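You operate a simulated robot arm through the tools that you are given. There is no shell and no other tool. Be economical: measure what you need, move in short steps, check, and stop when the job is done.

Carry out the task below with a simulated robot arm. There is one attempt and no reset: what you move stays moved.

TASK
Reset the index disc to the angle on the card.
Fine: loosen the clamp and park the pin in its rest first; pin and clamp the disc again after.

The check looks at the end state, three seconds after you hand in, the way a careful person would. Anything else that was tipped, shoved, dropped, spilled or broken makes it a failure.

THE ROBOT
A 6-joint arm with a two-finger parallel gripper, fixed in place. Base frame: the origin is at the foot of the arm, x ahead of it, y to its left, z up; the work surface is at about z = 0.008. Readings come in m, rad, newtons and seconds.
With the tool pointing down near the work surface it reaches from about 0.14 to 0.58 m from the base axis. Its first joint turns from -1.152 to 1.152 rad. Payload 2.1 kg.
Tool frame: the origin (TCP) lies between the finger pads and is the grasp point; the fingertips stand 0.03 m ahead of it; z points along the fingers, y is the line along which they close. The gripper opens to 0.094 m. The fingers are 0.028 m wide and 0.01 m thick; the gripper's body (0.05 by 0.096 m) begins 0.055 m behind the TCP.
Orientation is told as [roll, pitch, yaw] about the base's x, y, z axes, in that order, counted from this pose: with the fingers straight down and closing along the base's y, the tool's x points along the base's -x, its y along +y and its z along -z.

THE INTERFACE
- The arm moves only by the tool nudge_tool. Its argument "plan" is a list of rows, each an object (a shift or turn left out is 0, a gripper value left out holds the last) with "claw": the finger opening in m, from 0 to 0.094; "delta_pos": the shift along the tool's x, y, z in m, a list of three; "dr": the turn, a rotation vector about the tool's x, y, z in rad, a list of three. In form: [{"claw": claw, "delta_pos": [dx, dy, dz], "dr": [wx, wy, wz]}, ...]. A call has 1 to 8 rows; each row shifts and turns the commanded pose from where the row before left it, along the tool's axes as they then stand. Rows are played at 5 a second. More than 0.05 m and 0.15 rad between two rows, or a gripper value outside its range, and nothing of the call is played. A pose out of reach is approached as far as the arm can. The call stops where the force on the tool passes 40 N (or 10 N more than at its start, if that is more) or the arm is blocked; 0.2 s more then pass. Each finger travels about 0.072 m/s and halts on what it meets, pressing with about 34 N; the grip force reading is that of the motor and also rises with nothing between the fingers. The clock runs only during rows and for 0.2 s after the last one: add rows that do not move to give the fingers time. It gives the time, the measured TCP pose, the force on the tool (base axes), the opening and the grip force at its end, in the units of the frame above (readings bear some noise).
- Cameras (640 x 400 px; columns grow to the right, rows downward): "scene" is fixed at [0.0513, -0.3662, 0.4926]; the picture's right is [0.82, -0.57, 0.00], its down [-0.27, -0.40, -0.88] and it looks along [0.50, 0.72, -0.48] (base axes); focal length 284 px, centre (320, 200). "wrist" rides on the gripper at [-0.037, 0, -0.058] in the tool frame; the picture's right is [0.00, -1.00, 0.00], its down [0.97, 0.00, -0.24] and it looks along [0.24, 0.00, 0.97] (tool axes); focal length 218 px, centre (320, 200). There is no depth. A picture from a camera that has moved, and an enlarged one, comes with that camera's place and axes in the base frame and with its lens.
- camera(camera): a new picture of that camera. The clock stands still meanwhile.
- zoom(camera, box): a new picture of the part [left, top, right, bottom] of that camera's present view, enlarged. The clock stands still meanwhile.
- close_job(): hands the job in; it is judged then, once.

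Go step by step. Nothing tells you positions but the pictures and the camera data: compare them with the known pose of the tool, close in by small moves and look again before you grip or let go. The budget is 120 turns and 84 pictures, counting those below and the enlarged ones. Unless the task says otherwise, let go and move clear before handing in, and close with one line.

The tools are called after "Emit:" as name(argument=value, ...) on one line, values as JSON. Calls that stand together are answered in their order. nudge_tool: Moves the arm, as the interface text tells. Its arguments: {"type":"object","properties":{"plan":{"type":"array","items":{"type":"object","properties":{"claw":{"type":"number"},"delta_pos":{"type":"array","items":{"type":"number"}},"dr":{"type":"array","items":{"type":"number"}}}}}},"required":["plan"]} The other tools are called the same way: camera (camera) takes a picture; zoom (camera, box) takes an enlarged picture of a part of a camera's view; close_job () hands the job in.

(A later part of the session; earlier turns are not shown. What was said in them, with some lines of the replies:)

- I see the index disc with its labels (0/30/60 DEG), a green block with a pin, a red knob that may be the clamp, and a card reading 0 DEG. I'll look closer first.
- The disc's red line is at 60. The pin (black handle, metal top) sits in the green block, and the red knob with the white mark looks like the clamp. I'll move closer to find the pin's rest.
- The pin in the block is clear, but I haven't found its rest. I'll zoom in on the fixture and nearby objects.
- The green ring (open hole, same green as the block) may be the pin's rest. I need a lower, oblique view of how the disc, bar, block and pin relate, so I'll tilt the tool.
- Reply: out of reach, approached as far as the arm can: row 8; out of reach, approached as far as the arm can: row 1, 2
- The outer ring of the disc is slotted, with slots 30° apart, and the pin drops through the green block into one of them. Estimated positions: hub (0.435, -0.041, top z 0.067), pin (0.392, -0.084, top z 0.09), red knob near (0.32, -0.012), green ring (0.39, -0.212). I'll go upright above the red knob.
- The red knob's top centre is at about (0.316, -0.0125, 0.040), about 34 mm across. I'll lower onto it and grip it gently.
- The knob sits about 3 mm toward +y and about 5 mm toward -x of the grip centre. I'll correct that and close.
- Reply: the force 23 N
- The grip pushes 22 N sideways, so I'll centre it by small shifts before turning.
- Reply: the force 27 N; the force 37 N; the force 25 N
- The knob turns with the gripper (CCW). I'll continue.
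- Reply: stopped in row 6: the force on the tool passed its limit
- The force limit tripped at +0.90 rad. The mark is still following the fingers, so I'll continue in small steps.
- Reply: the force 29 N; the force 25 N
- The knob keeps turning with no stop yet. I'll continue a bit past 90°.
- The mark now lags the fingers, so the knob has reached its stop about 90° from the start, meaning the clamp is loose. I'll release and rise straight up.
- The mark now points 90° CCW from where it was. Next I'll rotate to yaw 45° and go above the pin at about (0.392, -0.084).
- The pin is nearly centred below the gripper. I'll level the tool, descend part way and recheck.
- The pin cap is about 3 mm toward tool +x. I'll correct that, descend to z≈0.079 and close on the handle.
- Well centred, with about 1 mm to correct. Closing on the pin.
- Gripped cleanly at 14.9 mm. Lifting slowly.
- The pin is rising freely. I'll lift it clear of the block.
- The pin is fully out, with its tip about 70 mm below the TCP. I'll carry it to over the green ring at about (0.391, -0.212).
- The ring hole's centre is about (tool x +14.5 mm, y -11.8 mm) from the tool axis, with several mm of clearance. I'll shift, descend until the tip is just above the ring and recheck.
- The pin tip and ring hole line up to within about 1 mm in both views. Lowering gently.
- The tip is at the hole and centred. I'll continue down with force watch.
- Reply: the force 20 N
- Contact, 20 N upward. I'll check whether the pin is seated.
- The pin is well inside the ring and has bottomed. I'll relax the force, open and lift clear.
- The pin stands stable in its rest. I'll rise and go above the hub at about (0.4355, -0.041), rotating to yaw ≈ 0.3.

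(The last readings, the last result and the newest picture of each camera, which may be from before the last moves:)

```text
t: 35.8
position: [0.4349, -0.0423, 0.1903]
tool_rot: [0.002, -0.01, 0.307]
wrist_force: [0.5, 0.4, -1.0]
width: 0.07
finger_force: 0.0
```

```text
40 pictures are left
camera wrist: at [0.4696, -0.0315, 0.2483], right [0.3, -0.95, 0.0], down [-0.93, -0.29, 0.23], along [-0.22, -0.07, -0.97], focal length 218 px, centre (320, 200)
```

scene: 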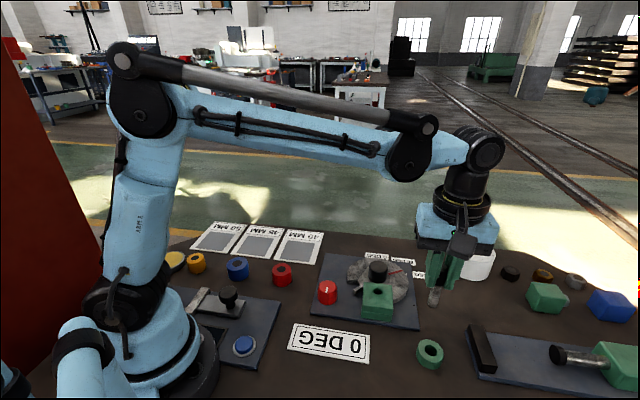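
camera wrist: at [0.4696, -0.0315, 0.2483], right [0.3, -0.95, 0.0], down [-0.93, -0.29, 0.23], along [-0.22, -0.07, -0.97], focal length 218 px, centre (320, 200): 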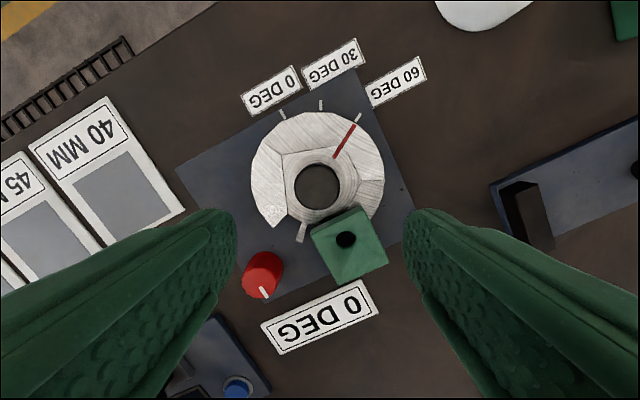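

The hub is nearly centred under the tool. I'll descend and take a closer look.

Emit:
nudge_tool(plan=[{"delta_pos": [-0.002, 0.002, 0.03]}, {"delta_pos": [0, 0, 0.04]}, {}])

Emit:
camera(camera="wrist")

```text
t: 36.6
position: [0.4351, -0.0409, 0.1203]
tool_rot: [0.001, -0.012, 0.308]
wrist_force: [0.5, -0.2, 0.4]
width: 0.0699
finger_force: 0.0
```

```text
39 pictures are left
camera wrist: at [0.4704, -0.0306, 0.1789], right [0.3, -0.95, 0.0], down [-0.93, -0.29, 0.23], along [-0.22, -0.07, -0.97], focal length 218 px, centre (320, 200)
```

wrist: 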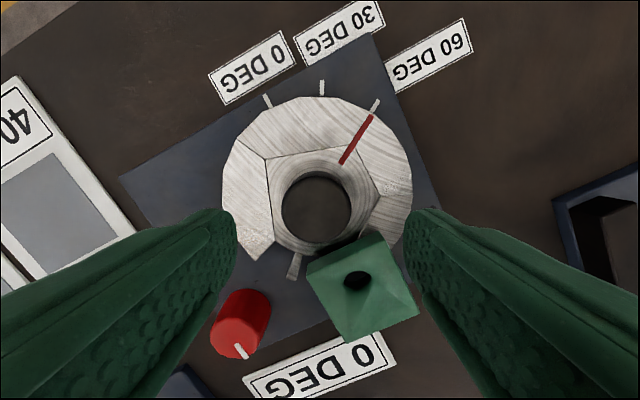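

Emit:
nudge_tool(plan=[{"delta_pos": [-0.003, 0.0015, 0.02]}, {"delta_pos": [0, 0, 0.022]}, {}])

Emit:
camera(camera="wrist")

Emit:
zoom(camera="scene", box=[310, 220, 450, 330])

```text
t: 37.4
position: [0.4383, -0.0369, 0.0757]
tool_rot: [0.001, -0.01, 0.307]
wrist_force: [-0.2, -0.5, 0.6]
width: 0.07
finger_force: 0.0
```

```text
38 pictures are left
camera wrist: at [0.4737, -0.027, 0.135], right [0.3, -0.95, 0.0], down [-0.93, -0.29, 0.23], along [-0.22, -0.07, -0.97], focal length 218 px, centre (320, 200)
```

wrist: 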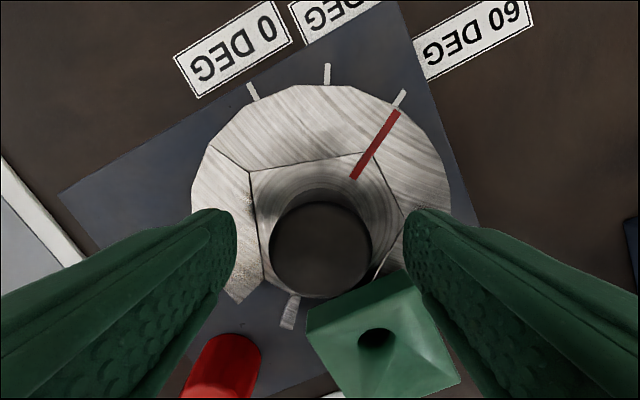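

```text
3.64 times, centred on (380, 275) of scene
camera zoom: at [0.0513, -0.3662, 0.4926], right [0.82, -0.57, 0.0], down [-0.27, -0.4, -0.88], along [0.5, 0.72, -0.48], focal length 1033 px, centre (102, -73)
```

zoom: 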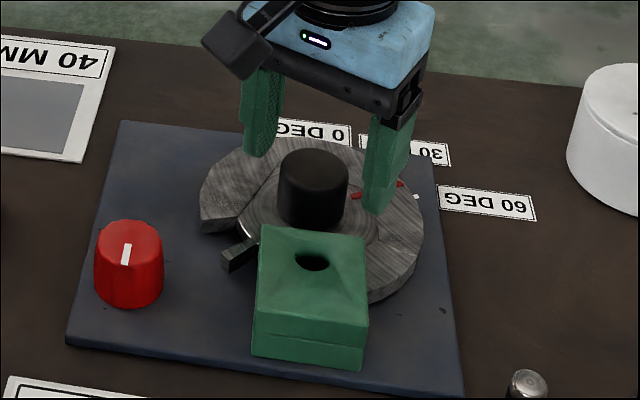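

The hub is centred between the fingers. I'll lower 3 mm and close on it.

Emit:
nudge_tool(plan=[{"claw": 0.055, "delta_pos": [0, 0, 0.003]}, {"claw": 0.045}, {"claw": 0.032}, {"claw": 0.032}, {"claw": 0.032}])

Emit:
camera(camera="wrist")

```text
t: 38.6
position: [0.4393, -0.0387, 0.0751]
tool_rot: [0.002, -0.009, 0.308]
wrist_force: [-0.5, 1.3, -2.0]
width: 0.0413
finger_force: 45.2
```

```text
36 pictures are left
camera wrist: at [0.474, -0.027, 0.1322], right [0.3, -0.95, 0.0], down [-0.93, -0.29, 0.23], along [-0.22, -0.07, -0.97], focal length 218 px, centre (320, 200)
```

wrist: 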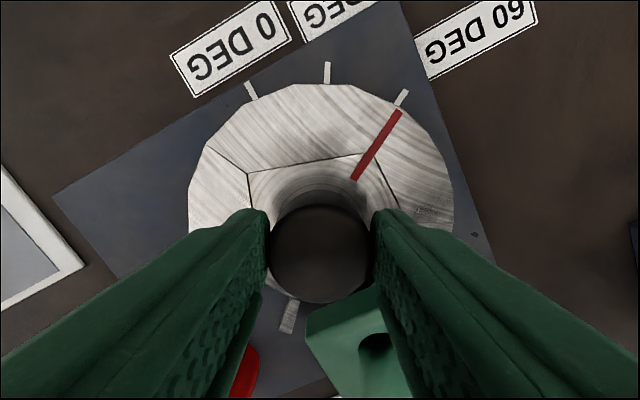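

Gripped with almost no side force. Starting the CCW turn in small steps.

Emit:
nudge_tool(plan=[{"dr": [0, 0, -0.06]}, {"dr": [0, 0, -0.06]}, {"dr": [0, 0, -0.06]}, {}])

Emit:
camera(camera="wrist")

```text
t: 39.6
position: [0.439, -0.0361, 0.0742]
tool_rot: [0.001, -0.009, 0.489]
wrist_force: [0.1, -5.7, -29.3]
width: 0.0412
finger_force: 44.9
```

```text
35 pictures are left
camera wrist: at [0.4712, -0.0202, 0.1327], right [0.47, -0.88, 0.0], down [-0.86, -0.46, 0.23], along [-0.2, -0.11, -0.97], focal length 218 px, centre (320, 200)
```

wrist: 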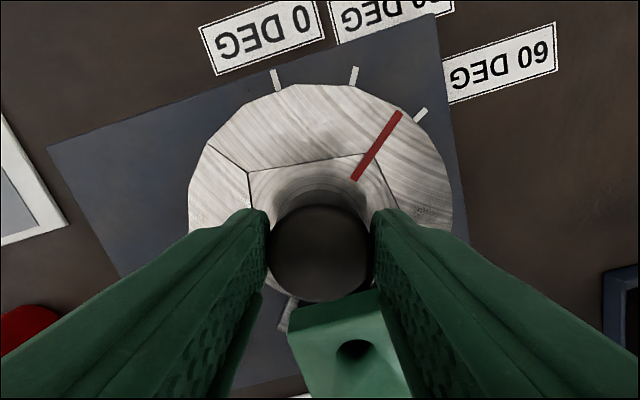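

The disc turns freely with the gripper. I'll ease the vertical force and continue.

Emit:
nudge_tool(plan=[{"delta_pos": [0, 0, 0.0008]}, {"dr": [0, 0, -0.09]}, {"dr": [0, 0, -0.09]}, {"dr": [0, 0, -0.09]}, {"dr": [0, 0, -0.09]}, {}])

```text
t: 41.0
position: [0.4392, -0.0339, 0.0747]
tool_rot: [0.002, -0.009, 0.849]
wrist_force: [-20.1, 11.1, 20.0]
width: 0.0411
finger_force: 45.3
```

Emit:
nudge_tool(plan=[{"delta_pos": [0, 0.0012, -0.0008]}, {"dr": [0, 0, -0.08]}, {"dr": [0, 0, -0.08]}, {"dr": [0, 0, -0.08]}, {}])

Emit:
camera(camera="wrist")

```text
t: 42.1
position: [0.4379, -0.0341, 0.0743]
tool_rot: [0.001, -0.011, 1.089]
wrist_force: [0.2, -0.4, -7.0]
width: 0.0411
finger_force: 44.8
stopped in row 5: the force on the tool passed its limit (the readings are from after the stop); the commanded pose is now the measured one
```

```text
34 pictures are left
camera wrist: at [0.4548, -0.0024, 0.133], right [0.89, -0.46, 0.0], down [-0.45, -0.86, 0.23], along [-0.11, -0.2, -0.97], focal length 218 px, centre (320, 200)
```

wrist: 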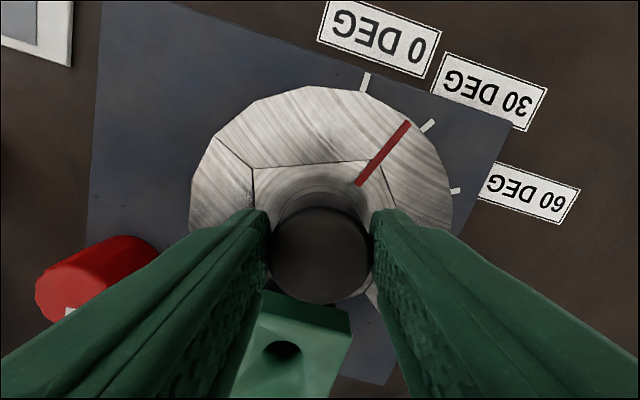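

The mark is now just past 30, at roughly 22–25. Continuing.

Emit:
nudge_tool(plan=[{"dr": [0, 0, -0.07]}, {"dr": [0, 0, -0.07]}, {"dr": [0, 0, -0.07]}, {}])

Emit:
camera(camera="wrist")

```text
t: 43.1
position: [0.4366, -0.034, 0.0741]
tool_rot: [0.006, -0.009, 1.299]
wrist_force: [-25.9, 0.4, 9.4]
width: 0.0409
finger_force: 45.3
```

```text
33 pictures are left
camera wrist: at [0.447, 0.0008, 0.133], right [0.96, -0.27, -0.01], down [-0.26, -0.94, 0.23], along [-0.07, -0.22, -0.97], focal length 218 px, centre (320, 200)
```

wrist: 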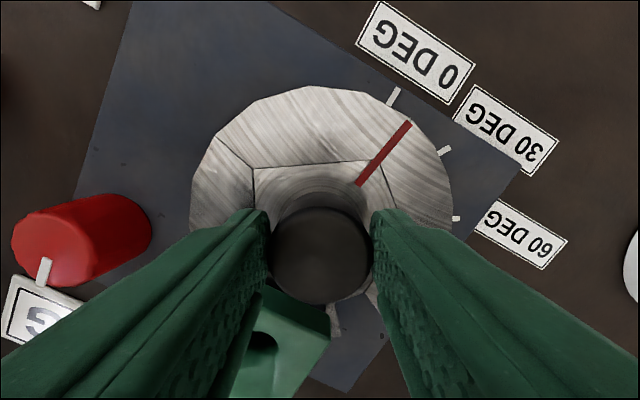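

Following the side force by 1.2 mm, then turning further.

Emit:
nudge_tool(plan=[{"delta_pos": [0, 0.0013, 0]}, {"dr": [0, 0, -0.06]}, {"dr": [0, 0, -0.06]}, {"dr": [0, 0, -0.05]}, {}])

Emit:
camera(camera="wrist")

```text
t: 44.3
position: [0.4353, -0.0338, 0.0742]
tool_rot: [0.0, -0.009, 1.469]
wrist_force: [-15.7, 5.3, -15.8]
width: 0.0408
finger_force: 45.4
```

```text
32 pictures are left
camera wrist: at [0.4396, 0.0022, 0.133], right [0.99, -0.1, 0.0], down [-0.1, -0.97, 0.23], along [-0.02, -0.23, -0.97], focal length 218 px, centre (320, 200)
```

wrist: 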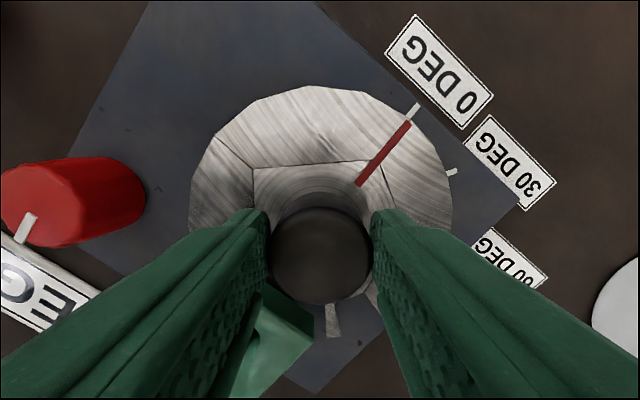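

Emit:
zoom(camera="wrist", box=[340, 80, 460, 200])

```text
3.33 times, centred on (400, 140) of wrist
camera zoom: at [0.4396, 0.0022, 0.133], right [0.99, -0.1, 0.0], down [-0.1, -0.97, 0.23], along [-0.02, -0.23, -0.97], focal length 728 px, centre (53, 400)
```

zoom: 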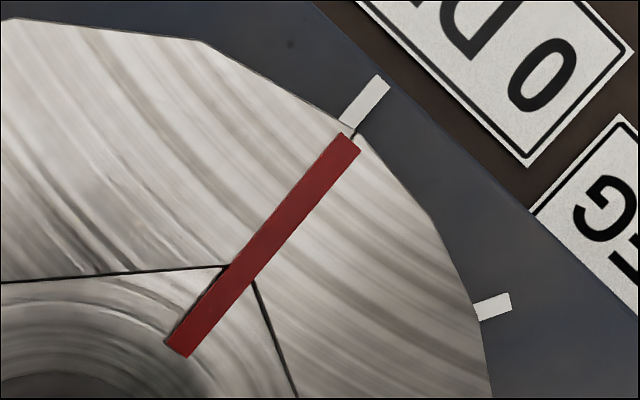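

The mark nearly lines up with the 0 tick. I'll release the hub gently and check from straight above, with the camera aligned to the plate.

Emit:
nudge_tool(plan=[{"delta_pos": [0, 0.0008, 0.0005]}, {}, {"claw": 0.05}, {"claw": 0.06}, {"claw": 0.06, "delta_pos": [0, 0, -0.03]}, {"delta_pos": [0, 0, -0.04]}, {}])

Emit:
nudge_tool(plan=[{"dr": [0, 0, 0.137]}, {"dr": [0, 0, 0.137]}, {"dr": [0, 0, 0.137]}, {"dr": [0, 0, 0.137]}, {"dr": [0, 0, 0.136]}, {}])

Emit:
zoom(camera="wrist", box=[220, 30, 420, 290])

```text
t: 45.9
position: [0.4377, -0.0334, 0.1419]
tool_rot: [-0.003, -0.011, 1.469]
wrist_force: [0.6, -0.3, 0.5]
width: 0.0601
finger_force: 0.1
```

```text
t: 47.3
position: [0.435, -0.0356, 0.1443]
tool_rot: [0.005, -0.009, 0.782]
wrist_force: [0.8, 0.1, -1.2]
width: 0.0601
finger_force: 0.0
```

```text
1.54 times, centred on (320, 160) of wrist
camera zoom: at [0.4621, -0.0096, 0.2019], right [0.71, -0.71, 0.0], down [-0.69, -0.69, 0.23], along [-0.17, -0.16, -0.97], focal length 336 px, centre (320, 262)
```

zoom: 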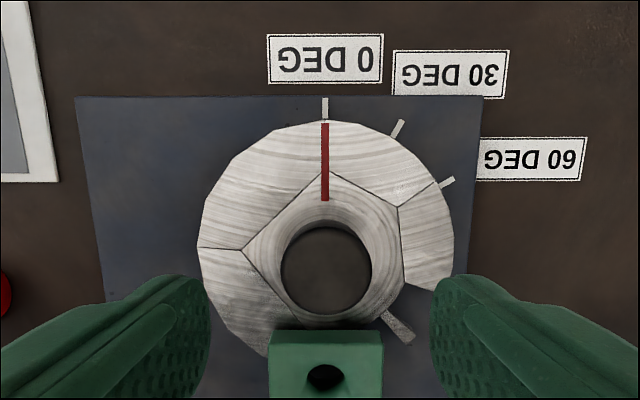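

Emit:
zoom(camera="wrist", box=[290, 80, 350, 170])

```text
4.44 times, centred on (320, 125) of wrist
camera zoom: at [0.4621, -0.0096, 0.2019], right [0.71, -0.71, 0.0], down [-0.69, -0.69, 0.23], along [-0.17, -0.16, -0.97], focal length 970 px, centre (320, 533)
```

zoom: 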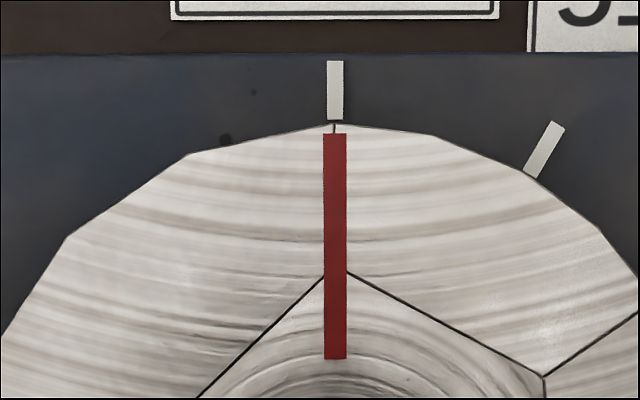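

The red mark is on the 0 tick to within a fraction of a degree. Now back above the pin in its rest.

Emit:
nudge_tool(plan=[{"delta_pos": [0, 0, -0.03], "claw": 0.06}, {"delta_pos": [0.0405, -0.024, -0.015]}, {"delta_pos": [0.0405, -0.024, 0]}, {"delta_pos": [0.0405, -0.024, 0]}, {"delta_pos": [0.0405, -0.0235, 0]}, {}, {"delta_pos": [0, 0, 0.03]}, {}])

Emit:
nudge_tool(plan=[{"delta_pos": [0, 0, 0.03]}, {}])

Emit:
camera(camera="wrist")

```text
t: 49.1
position: [0.39, -0.217, 0.1564]
tool_rot: [0.007, -0.008, 0.784]
wrist_force: [0.5, 0.1, -0.4]
width: 0.0599
finger_force: 0.1
```

```text
t: 49.7
position: [0.388, -0.2178, 0.1268]
tool_rot: [0.005, -0.009, 0.785]
wrist_force: [-1.1, 0.1, 0.7]
width: 0.0603
finger_force: 0.1
```

```text
28 pictures are left
camera wrist: at [0.4144, -0.1921, 0.185], right [0.71, -0.71, 0.0], down [-0.69, -0.69, 0.23], along [-0.17, -0.16, -0.97], focal length 218 px, centre (320, 200)
```

wrist: 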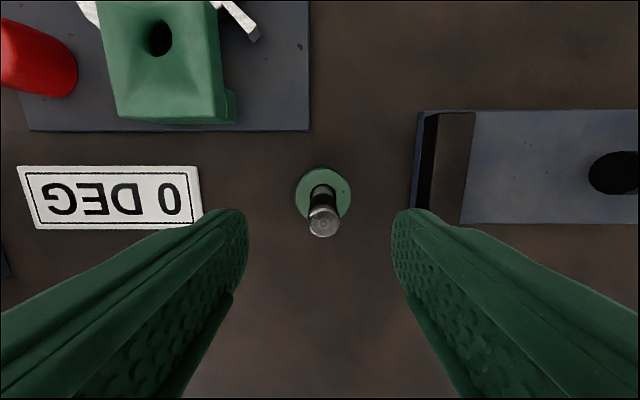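

Pin centred to within 2 mm. I'll descend and grip.

Emit:
nudge_tool(plan=[{"delta_pos": [-0.0015, -0.0015, 0.02], "dr": [0.005, 0.005, 0]}, {"delta_pos": [0, 0, 0.02]}, {"delta_pos": [0, 0, 0.0075]}, {"claw": 0.035}, {}])

Emit:
camera(camera="wrist")

```text
t: 50.9
position: [0.3905, -0.2164, 0.0785]
tool_rot: [-0.001, -0.002, 0.785]
wrist_force: [0.5, 0.5, 0.0]
width: 0.0348
finger_force: 0.0
```

```text
27 pictures are left
camera wrist: at [0.4177, -0.1905, 0.1369], right [0.71, -0.71, 0.0], down [-0.69, -0.69, 0.24], along [-0.17, -0.17, -0.97], focal length 218 px, centre (320, 200)
```

wrist: 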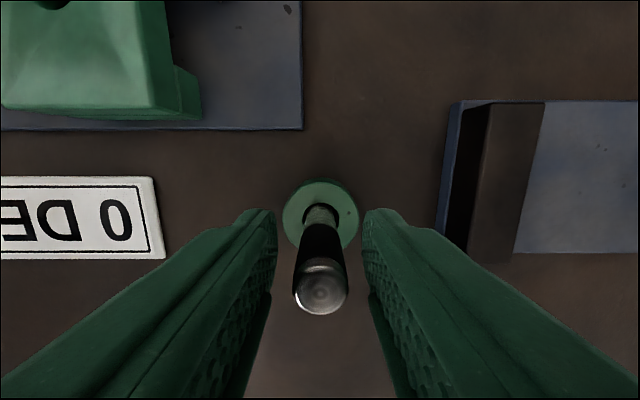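

Emit:
nudge_tool(plan=[{"delta_pos": [-0.0015, 0, 0]}, {"claw": 0.022}, {"claw": 0.01}, {"claw": 0.01}, {"claw": 0.01}])

Emit:
nudge_tool(plan=[{"delta_pos": [0, 0, -0.01]}, {"delta_pos": [0, 0, -0.01]}, {"delta_pos": [0, 0, -0.03]}, {"delta_pos": [0, 0, -0.03]}, {"delta_pos": [0, 0, -0.03]}, {}])

Emit:
zoom(camera="scene", box=[350, 180, 530, 380])

```text
t: 52.1
position: [0.3931, -0.214, 0.0787]
tool_rot: [-0.001, -0.003, 0.785]
wrist_force: [-0.3, -1.6, 0.9]
width: 0.0147
finger_force: 33.8
```

```text
t: 53.5
position: [0.3917, -0.2154, 0.1923]
tool_rot: [0.0, -0.003, 0.785]
wrist_force: [-0.5, 0.0, -1.1]
width: 0.015
finger_force: 34.3
```

```text
2.00 times, centred on (440, 280) of scene
camera zoom: at [0.0513, -0.3662, 0.4926], right [0.82, -0.57, 0.0], down [-0.27, -0.4, -0.88], along [0.5, 0.72, -0.48], focal length 568 px, centre (80, 40)
```

zoom: 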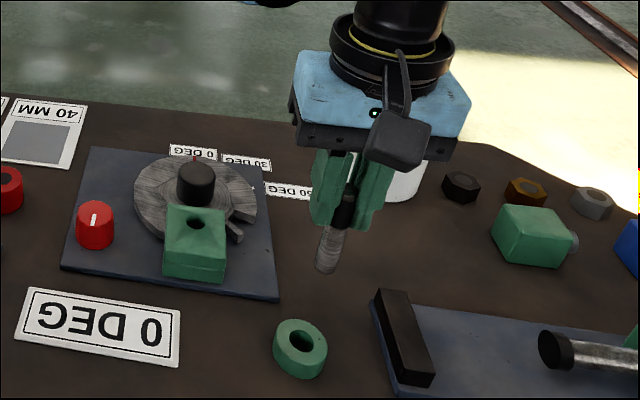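

The pin is out and the ring undisturbed. Carrying it to above the block hole.

Emit:
nudge_tool(plan=[{"delta_pos": [-0.031, 0.031, 0]}, {"delta_pos": [-0.031, 0.031, 0]}, {"delta_pos": [-0.031, 0.031, 0]}, {}, {}])

Emit:
zoom(camera="wrist", box=[260, 140, 380, 260])

```text
t: 54.7
position: [0.3927, -0.0849, 0.1916]
tool_rot: [0.0, -0.005, 0.785]
wrist_force: [-0.2, -0.1, -1.1]
width: 0.015
finger_force: 33.9
```

```text
3.33 times, centred on (320, 200) of wrist
camera zoom: at [0.4183, -0.0586, 0.2504], right [0.71, -0.71, 0.0], down [-0.69, -0.69, 0.24], along [-0.17, -0.17, -0.97], focal length 728 px, centre (320, 200)
```

zoom: 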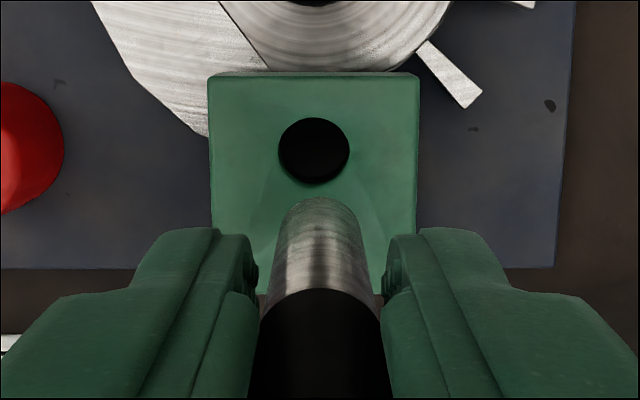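

The hole is about 1.6 mm toward tool +y and 1 mm toward -x of the pin tip. I'll correct and descend to just above the block.

Emit:
nudge_tool(plan=[{"delta_pos": [-0.001, 0.0016, 0.03]}, {"delta_pos": [0, 0, 0.03]}, {"delta_pos": [0, 0, 0.013]}, {}])

Emit:
zoom(camera="wrist", box=[260, 140, 380, 260])

Emit:
zoom(camera="scene", box=[320, 230, 430, 330])

```text
t: 55.7
position: [0.39, -0.0798, 0.1181]
tool_rot: [-0.001, -0.005, 0.784]
wrist_force: [2.3, 3.1, -1.9]
width: 0.0149
finger_force: 34.1
```

```text
3.33 times, centred on (320, 200) of wrist
camera zoom: at [0.4162, -0.0549, 0.1762], right [0.71, -0.71, 0.0], down [-0.69, -0.69, 0.23], along [-0.17, -0.17, -0.97], focal length 728 px, centre (320, 200)
```

zoom: 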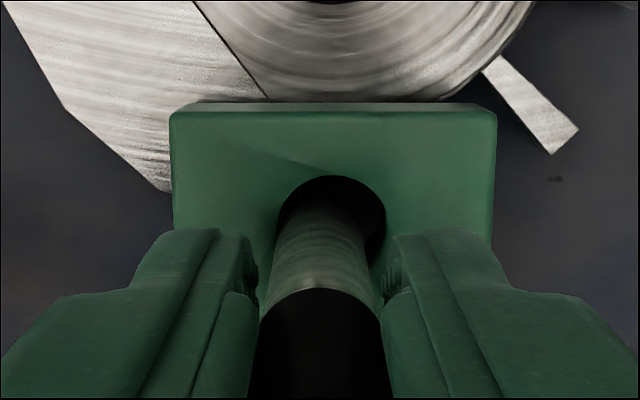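

```text
4.00 times, centred on (375, 280) of scene
camera zoom: at [0.0513, -0.3662, 0.4926], right [0.82, -0.57, 0.0], down [-0.27, -0.4, -0.88], along [0.5, 0.72, -0.48], focal length 1136 px, centre (100, -120)
```

zoom: 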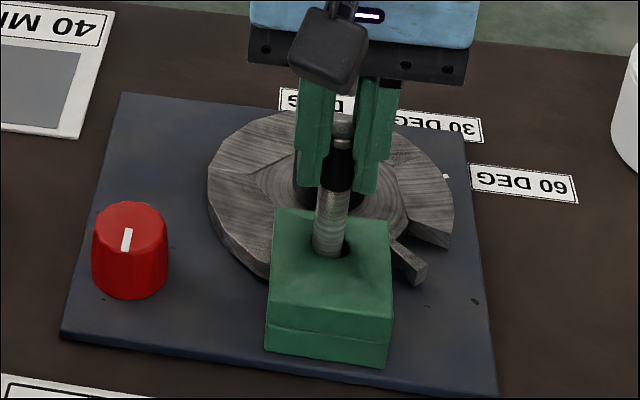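

The tip is just in the hole, but biased left. I'll shift and go down gently.

Emit:
nudge_tool(plan=[{"delta_pos": [-0.0008, -0.0017, 0]}, {"delta_pos": [0, 0, 0.004]}, {}])

Emit:
zoom(camera="wrist", box=[260, 140, 380, 260])

```text
t: 56.5
position: [0.3905, -0.0835, 0.1138]
tool_rot: [0.0, -0.005, 0.783]
wrist_force: [0.8, 1.1, -1.6]
width: 0.0149
finger_force: 33.8
```

```text
3.33 times, centred on (320, 200) of wrist
camera zoom: at [0.4177, -0.0563, 0.1718], right [0.71, -0.71, 0.0], down [-0.69, -0.69, 0.24], along [-0.17, -0.17, -0.97], focal length 728 px, centre (320, 200)
```

zoom: 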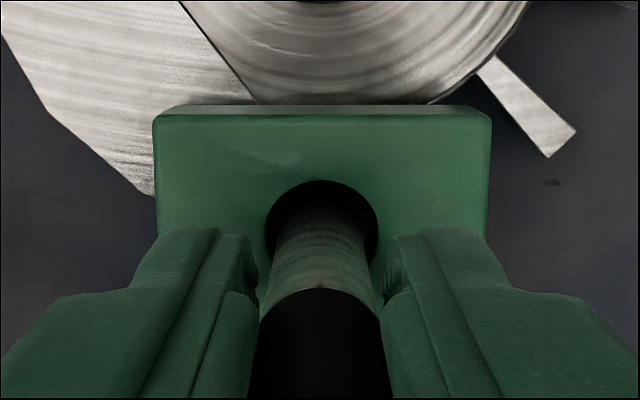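

Centred in the hole. Continuing down in small steps.

Emit:
nudge_tool(plan=[{"delta_pos": [0, 0, 0.005]}, {"delta_pos": [0, 0, 0.005]}, {"delta_pos": [0, 0, 0.005]}, {"delta_pos": [0, 0, 0.005]}, {}])

```text
t: 57.7
position: [0.3936, -0.0812, 0.0931]
tool_rot: [0.0, -0.002, 0.784]
wrist_force: [0.7, 0.3, -0.9]
width: 0.0152
finger_force: 34.3
```

Emit:
nudge_tool(plan=[{"delta_pos": [0, 0, 0.004]}, {"delta_pos": [0, 0, 0.004]}, {"delta_pos": [0, 0, 0.004]}, {"delta_pos": [0, 0, 0.002]}, {}])

Emit:
zoom(camera="scene", box=[310, 220, 450, 330])

```text
t: 58.9
position: [0.393, -0.0805, 0.0794]
tool_rot: [0.001, -0.006, 0.785]
wrist_force: [-1.1, 3.9, 23.1]
width: 0.0152
finger_force: 34.1
```

```text
3.64 times, centred on (380, 275) of scene
camera zoom: at [0.0512, -0.3662, 0.4926], right [0.82, -0.57, 0.0], down [-0.27, -0.4, -0.88], along [0.5, 0.72, -0.48], focal length 1033 px, centre (102, -73)
```

zoom: 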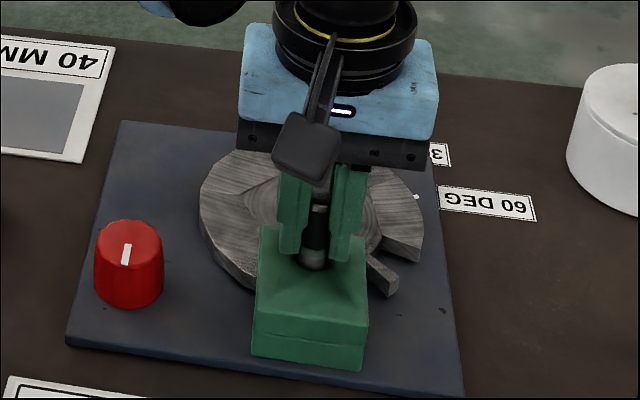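

Seated at the original height. I'll release the pin and rise.

Emit:
nudge_tool(plan=[{"delta_pos": [0, 0, -0.0015]}, {"claw": 0.022}, {"claw": 0.032}, {"claw": 0.04}, {"delta_pos": [0, 0, -0.03]}, {"delta_pos": [0, 0, -0.04]}, {"delta_pos": [0, 0, -0.03]}, {}])

Emit:
camera(camera="wrist")

Emit:
zoom(camera="scene", box=[310, 220, 450, 330])

```text
t: 60.7
position: [0.3944, -0.0842, 0.181]
tool_rot: [0.0, -0.003, 0.784]
wrist_force: [0.6, -0.1, 0.2]
width: 0.0401
finger_force: 0.0
```

```text
20 pictures are left
camera wrist: at [0.4205, -0.0579, 0.2397], right [0.71, -0.71, 0.0], down [-0.69, -0.69, 0.24], along [-0.17, -0.17, -0.97], focal length 218 px, centre (320, 200)
```

wrist: 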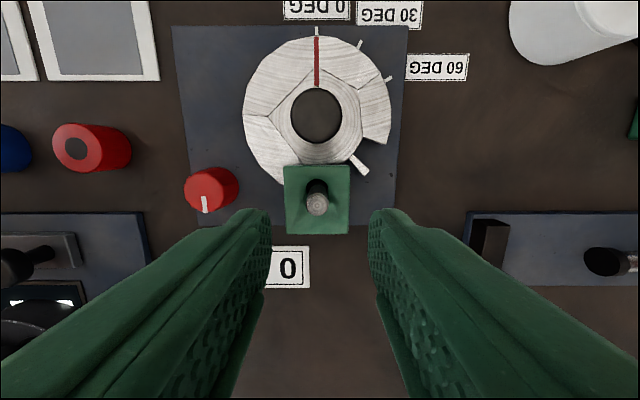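

```text
3.64 times, centred on (380, 275) of scene
camera zoom: at [0.0513, -0.3662, 0.4926], right [0.82, -0.57, 0.0], down [-0.27, -0.4, -0.88], along [0.5, 0.72, -0.48], focal length 1033 px, centre (102, -73)
```

zoom: 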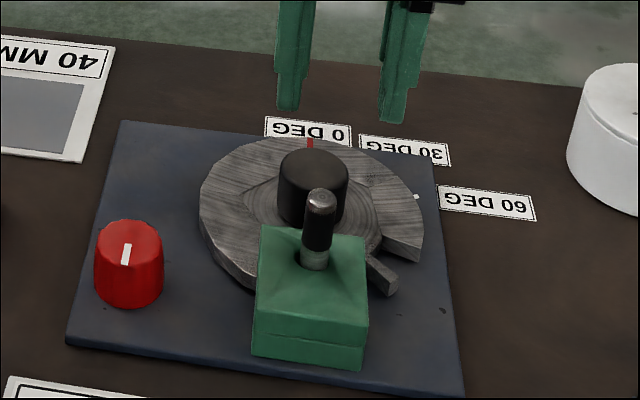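

The disc is at 0 with the pin seated as originally. Next, back to the red clamp knob at about (0.3135, -0.011) with yaw ≈ 1.6.

Emit:
nudge_tool(plan=[{"delta_pos": [0.0057, 0.037, 0], "claw": 0.06}, {"delta_pos": [0, 0.036, 0]}, {"delta_pos": [0, 0.036, 0]}, {"dr": [0, 0, -0.14]}, {"dr": [0, 0, -0.14]}, {"dr": [0, 0, -0.14]}, {"dr": [0, 0, -0.14]}, {"dr": [0, 0, -0.14]}])

Emit:
nudge_tool(plan=[{"dr": [0, 0, -0.11]}, {"delta_pos": [0, 0, 0.03]}, {"delta_pos": [0, 0, 0.03]}, {}])

Emit:
camera(camera="wrist")

```text
t: 62.5
position: [0.3115, -0.0092, 0.1807]
tool_rot: [-0.003, -0.003, 1.488]
wrist_force: [0.5, 0.3, -0.2]
width: 0.06
finger_force: 0.1
```

```text
t: 63.5
position: [0.3138, -0.0124, 0.1205]
tool_rot: [-0.003, 0.0, 1.597]
wrist_force: [0.6, 1.2, 0.0]
width: 0.0599
finger_force: 0.1
```

```text
18 pictures are left
camera wrist: at [0.3129, 0.0247, 0.1788], right [1.0, 0.02, 0.0], down [0.02, -0.97, 0.24], along [0.01, -0.24, -0.97], focal length 218 px, centre (320, 200)
```

wrist: 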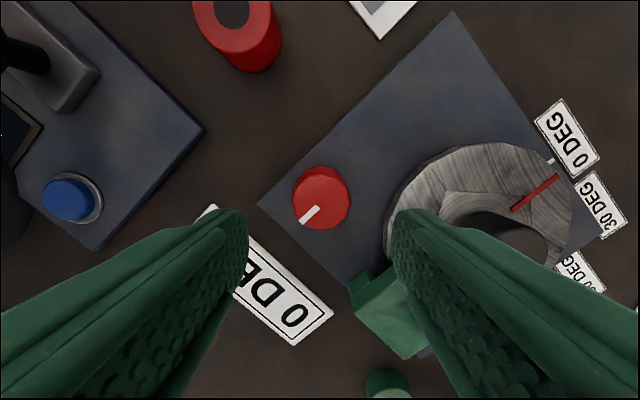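

Well aligned over the knob. Lowering to z≈0.051 and gripping.

Emit:
nudge_tool(plan=[{"delta_pos": [0, 0, 0.03]}, {"delta_pos": [0, 0, 0.025]}, {"delta_pos": [0, 0, 0.014]}, {"claw": 0.048}, {"claw": 0.032}, {"claw": 0.032}, {"claw": 0.032}])

Emit:
camera(camera="wrist")

```text
t: 65.1
position: [0.3156, -0.0112, 0.0516]
tool_rot: [-0.008, -0.004, 1.593]
wrist_force: [20.3, 0.0, -23.9]
width: 0.0399
finger_force: 45.1
```

```text
17 pictures are left
camera wrist: at [0.3135, 0.0259, 0.1097], right [1.0, 0.02, 0.01], down [0.02, -0.97, 0.24], along [0.01, -0.24, -0.97], focal length 218 px, centre (320, 200)
```

wrist: 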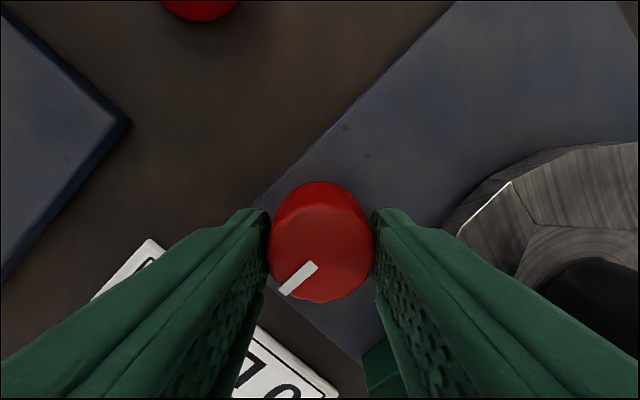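

I'll ease the side forces, then turn clockwise to tighten.

Emit:
nudge_tool(plan=[{"delta_pos": [0, -0.001, 0.0008]}, {"dr": [0, 0, 0.1]}, {"dr": [0, 0, 0.1]}, {"dr": [0, 0, 0.1]}, {}])

```text
t: 66.3
position: [0.3144, -0.0089, 0.0505]
tool_rot: [-0.008, -0.001, 1.292]
wrist_force: [20.2, -10.7, 23.9]
width: 0.0402
finger_force: 45.1
```

Emit:
nudge_tool(plan=[{"delta_pos": [0, -0.001, -0.0008]}, {"dr": [0, 0, 0.1]}, {"dr": [0, 0, 0.1]}, {"dr": [0, 0, 0.1]}, {}])

```text
t: 67.5
position: [0.3144, -0.0102, 0.0521]
tool_rot: [-0.005, -0.004, 0.993]
wrist_force: [17.0, -16.8, -24.3]
width: 0.0397
finger_force: 45.2
```

Emit:
nudge_tool(plan=[{"delta_pos": [0, -0.0012, 0.001]}, {"dr": [0, 0, 0.1]}, {"dr": [0, 0, 0.1]}, {"dr": [0, 0, 0.1]}, {}])

Emit:
camera(camera="wrist")

```text
t: 68.7
position: [0.3153, -0.0109, 0.05]
tool_rot: [-0.001, -0.005, 0.693]
wrist_force: [10.4, -7.0, 31.5]
width: 0.0397
finger_force: 44.8
```

```text
16 pictures are left
camera wrist: at [0.3437, 0.013, 0.1087], right [0.64, -0.77, 0.0], down [-0.75, -0.62, 0.24], along [-0.18, -0.15, -0.97], focal length 218 px, centre (320, 200)
```

wrist: 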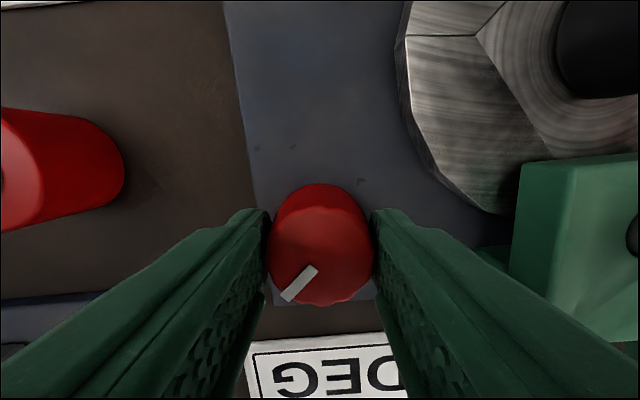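

The knob is following the gripper. Continuing.

Emit:
nudge_tool(plan=[{"delta_pos": [0, -0.0006, -0.0012]}, {"dr": [0, 0, 0.1]}, {"dr": [0, 0, 0.1]}, {"dr": [0, 0, 0.1]}, {}])

Emit:
nudge_tool(plan=[{"dr": [0, 0, 0.08]}, {"dr": [0, 0, 0.08]}, {"dr": [0, 0, 0.08]}, {}])

Emit:
camera(camera="wrist")

```text
t: 69.9
position: [0.3149, -0.0108, 0.0534]
tool_rot: [0.005, -0.003, 0.392]
wrist_force: [5.7, 3.6, -25.4]
width: 0.0394
finger_force: 44.9
```

```text
t: 70.9
position: [0.3135, -0.0108, 0.0516]
tool_rot: [0.002, 0.0, 0.153]
wrist_force: [-10.4, 0.1, 11.2]
width: 0.0392
finger_force: 45.1
```

```text
15 pictures are left
camera wrist: at [0.3516, -0.0054, 0.1106], right [0.15, -0.99, 0.0], down [-0.96, -0.15, 0.24], along [-0.24, -0.03, -0.97], focal length 218 px, centre (320, 200)
```

wrist: 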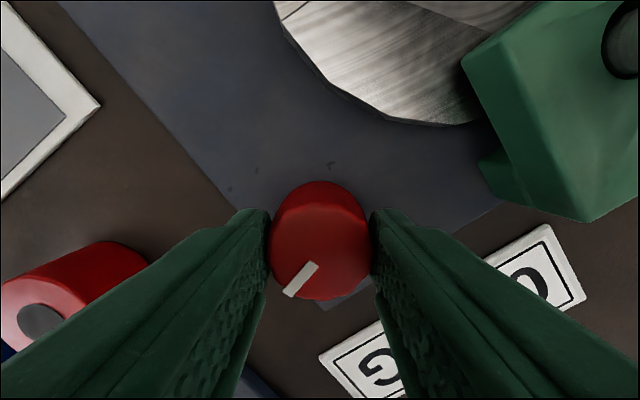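

Emit:
nudge_tool(plan=[{"dr": [0, 0, 0.08]}, {"dr": [0, 0, 0.08]}, {"dr": [0, 0, 0.08]}, {}])

Emit:
camera(camera="wrist")

```text
t: 71.9
position: [0.3132, -0.0112, 0.0521]
tool_rot: [0.004, -0.002, -0.087]
wrist_force: [-12.3, 0.3, 35.8]
width: 0.0393
finger_force: 44.6
```

```text
14 pictures are left
camera wrist: at [0.3518, -0.0143, 0.1105], right [-0.09, -1.0, 0.0], down [-0.97, 0.08, 0.24], along [-0.24, 0.02, -0.97], focal length 218 px, centre (320, 200)
```

wrist: 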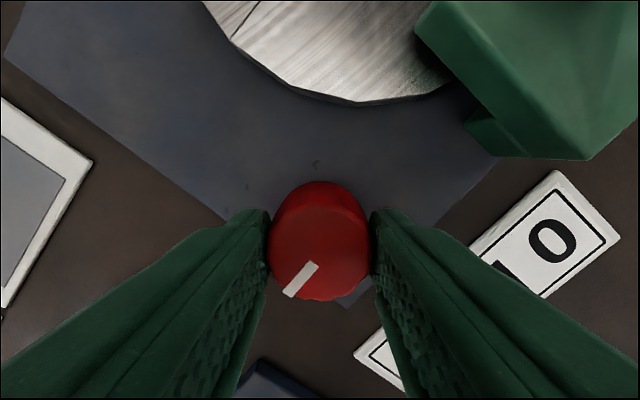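

The mark still follows, with about 6° to go to the original orientation. I'll ease z and turn further until it stops.

Emit:
nudge_tool(plan=[{"delta_pos": [0, 0, -0.001]}, {"dr": [0, 0, 0.07]}, {"dr": [0, 0, 0.07]}, {"dr": [0, 0, 0.07]}, {}])

Emit:
camera(camera="wrist")

```text
t: 73.1
position: [0.3157, -0.0102, 0.0527]
tool_rot: [0.004, -0.005, -0.297]
wrist_force: [2.6, -6.8, 13.9]
width: 0.0399
finger_force: 45.0
```

```text
13 pictures are left
camera wrist: at [0.3512, -0.0222, 0.1114], right [-0.29, -0.96, 0.0], down [-0.93, 0.28, 0.24], along [-0.22, 0.07, -0.97], focal length 218 px, centre (320, 200)
```

wrist: 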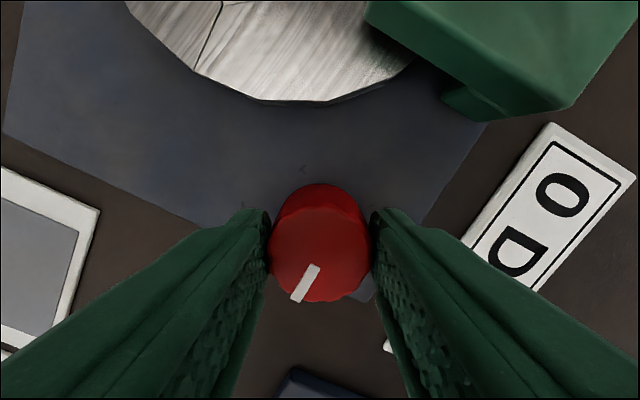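

The knob has stopped (fingers slipped), so the clamp is tight. I'll release, rise and check from the same view as at the start.

Emit:
nudge_tool(plan=[{"claw": 0.05}, {"claw": 0.06}, {}, {"delta_pos": [0, 0, -0.04]}, {"delta_pos": [0, 0, -0.04], "dr": [0, 0, -0.149]}, {"delta_pos": [0, 0, -0.042], "dr": [0, 0, -0.149]}, {}])

Emit:
zoom(camera="wrist", box=[280, 150, 360, 240])

Emit:
camera(camera="wrist")

```text
t: 74.7
position: [0.3157, -0.0144, 0.1768]
tool_rot: [0.002, -0.004, 0.007]
wrist_force: [0.6, 0.1, 1.0]
width: 0.06
finger_force: 0.1
```

```text
4.44 times, centred on (320, 195) of wrist
camera zoom: at [0.3533, -0.0146, 0.2355], right [0.0, -1.0, 0.0], down [-0.97, 0.0, 0.24], along [-0.24, 0.0, -0.97], focal length 970 px, centre (320, 222)
```

zoom: 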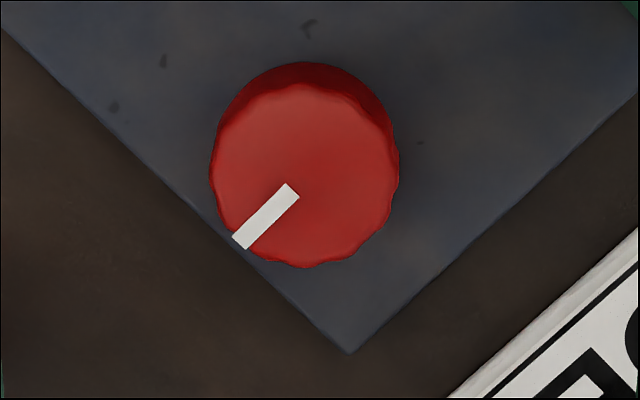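

```text
11 pictures are left
camera wrist: at [0.3533, -0.0146, 0.2355], right [0.0, -1.0, 0.0], down [-0.97, 0.0, 0.24], along [-0.24, 0.0, -0.97], focal length 218 px, centre (320, 200)
```

wrist: 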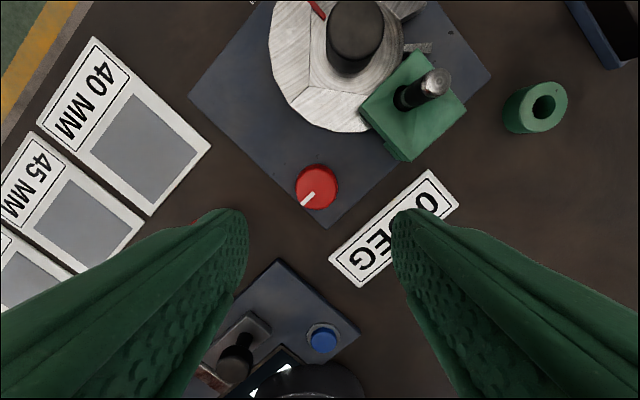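

The clamp mark is back at its original orientation. I'll do a final check of the disc angle from above.

Emit:
nudge_tool(plan=[{"delta_pos": [-0.04, -0.008, -0.01]}, {"delta_pos": [-0.04, -0.008, -0.01]}, {"delta_pos": [-0.04, -0.006, 0], "dr": [0, 0, -0.13]}, {"dr": [0, 0, -0.13]}, {"dr": [0, 0, -0.13]}, {"dr": [0, 0, -0.13]}, {"dr": [0, 0, -0.13]}, {"dr": [0, 0, -0.13]}])

Emit:
zoom(camera="wrist", box=[240, 60, 400, 260])

Emit:
camera(camera="scene")

```text
t: 76.5
position: [0.4341, -0.0314, 0.1946]
tool_rot: [0.0, -0.004, 0.784]
wrist_force: [0.1, -0.7, 0.8]
width: 0.0601
finger_force: 0.1
```

```text
2.00 times, centred on (320, 160) of wrist
camera zoom: at [0.4615, -0.0063, 0.2539], right [0.71, -0.71, 0.0], down [-0.69, -0.69, 0.24], along [-0.17, -0.17, -0.97], focal length 436 px, centre (320, 280)
```

zoom: 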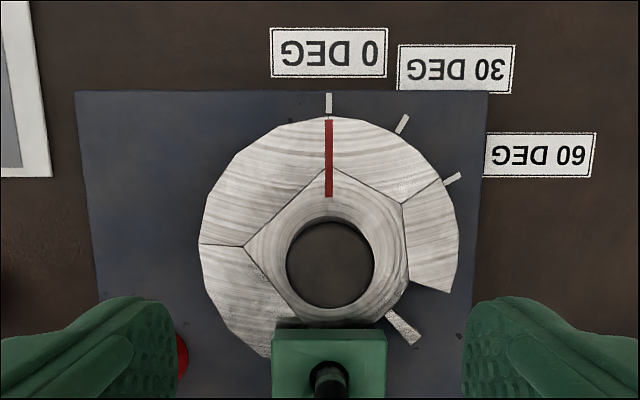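

```text
9 pictures are left
```

scene: 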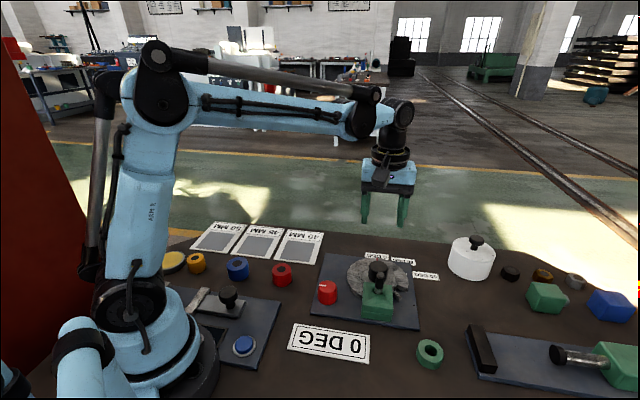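

The disc reads 0, the pin is in, the clamp is tight, everything else is where it was and the arm is clear. Handing in.

Emit:
close_job()

```text
The job is handed in.
```

The index disc is set to 0 DEG, pinned through the green block and clamped again with the red knob back at its original mark. The arm is clear, and nothing else looked moved in the last pictures.
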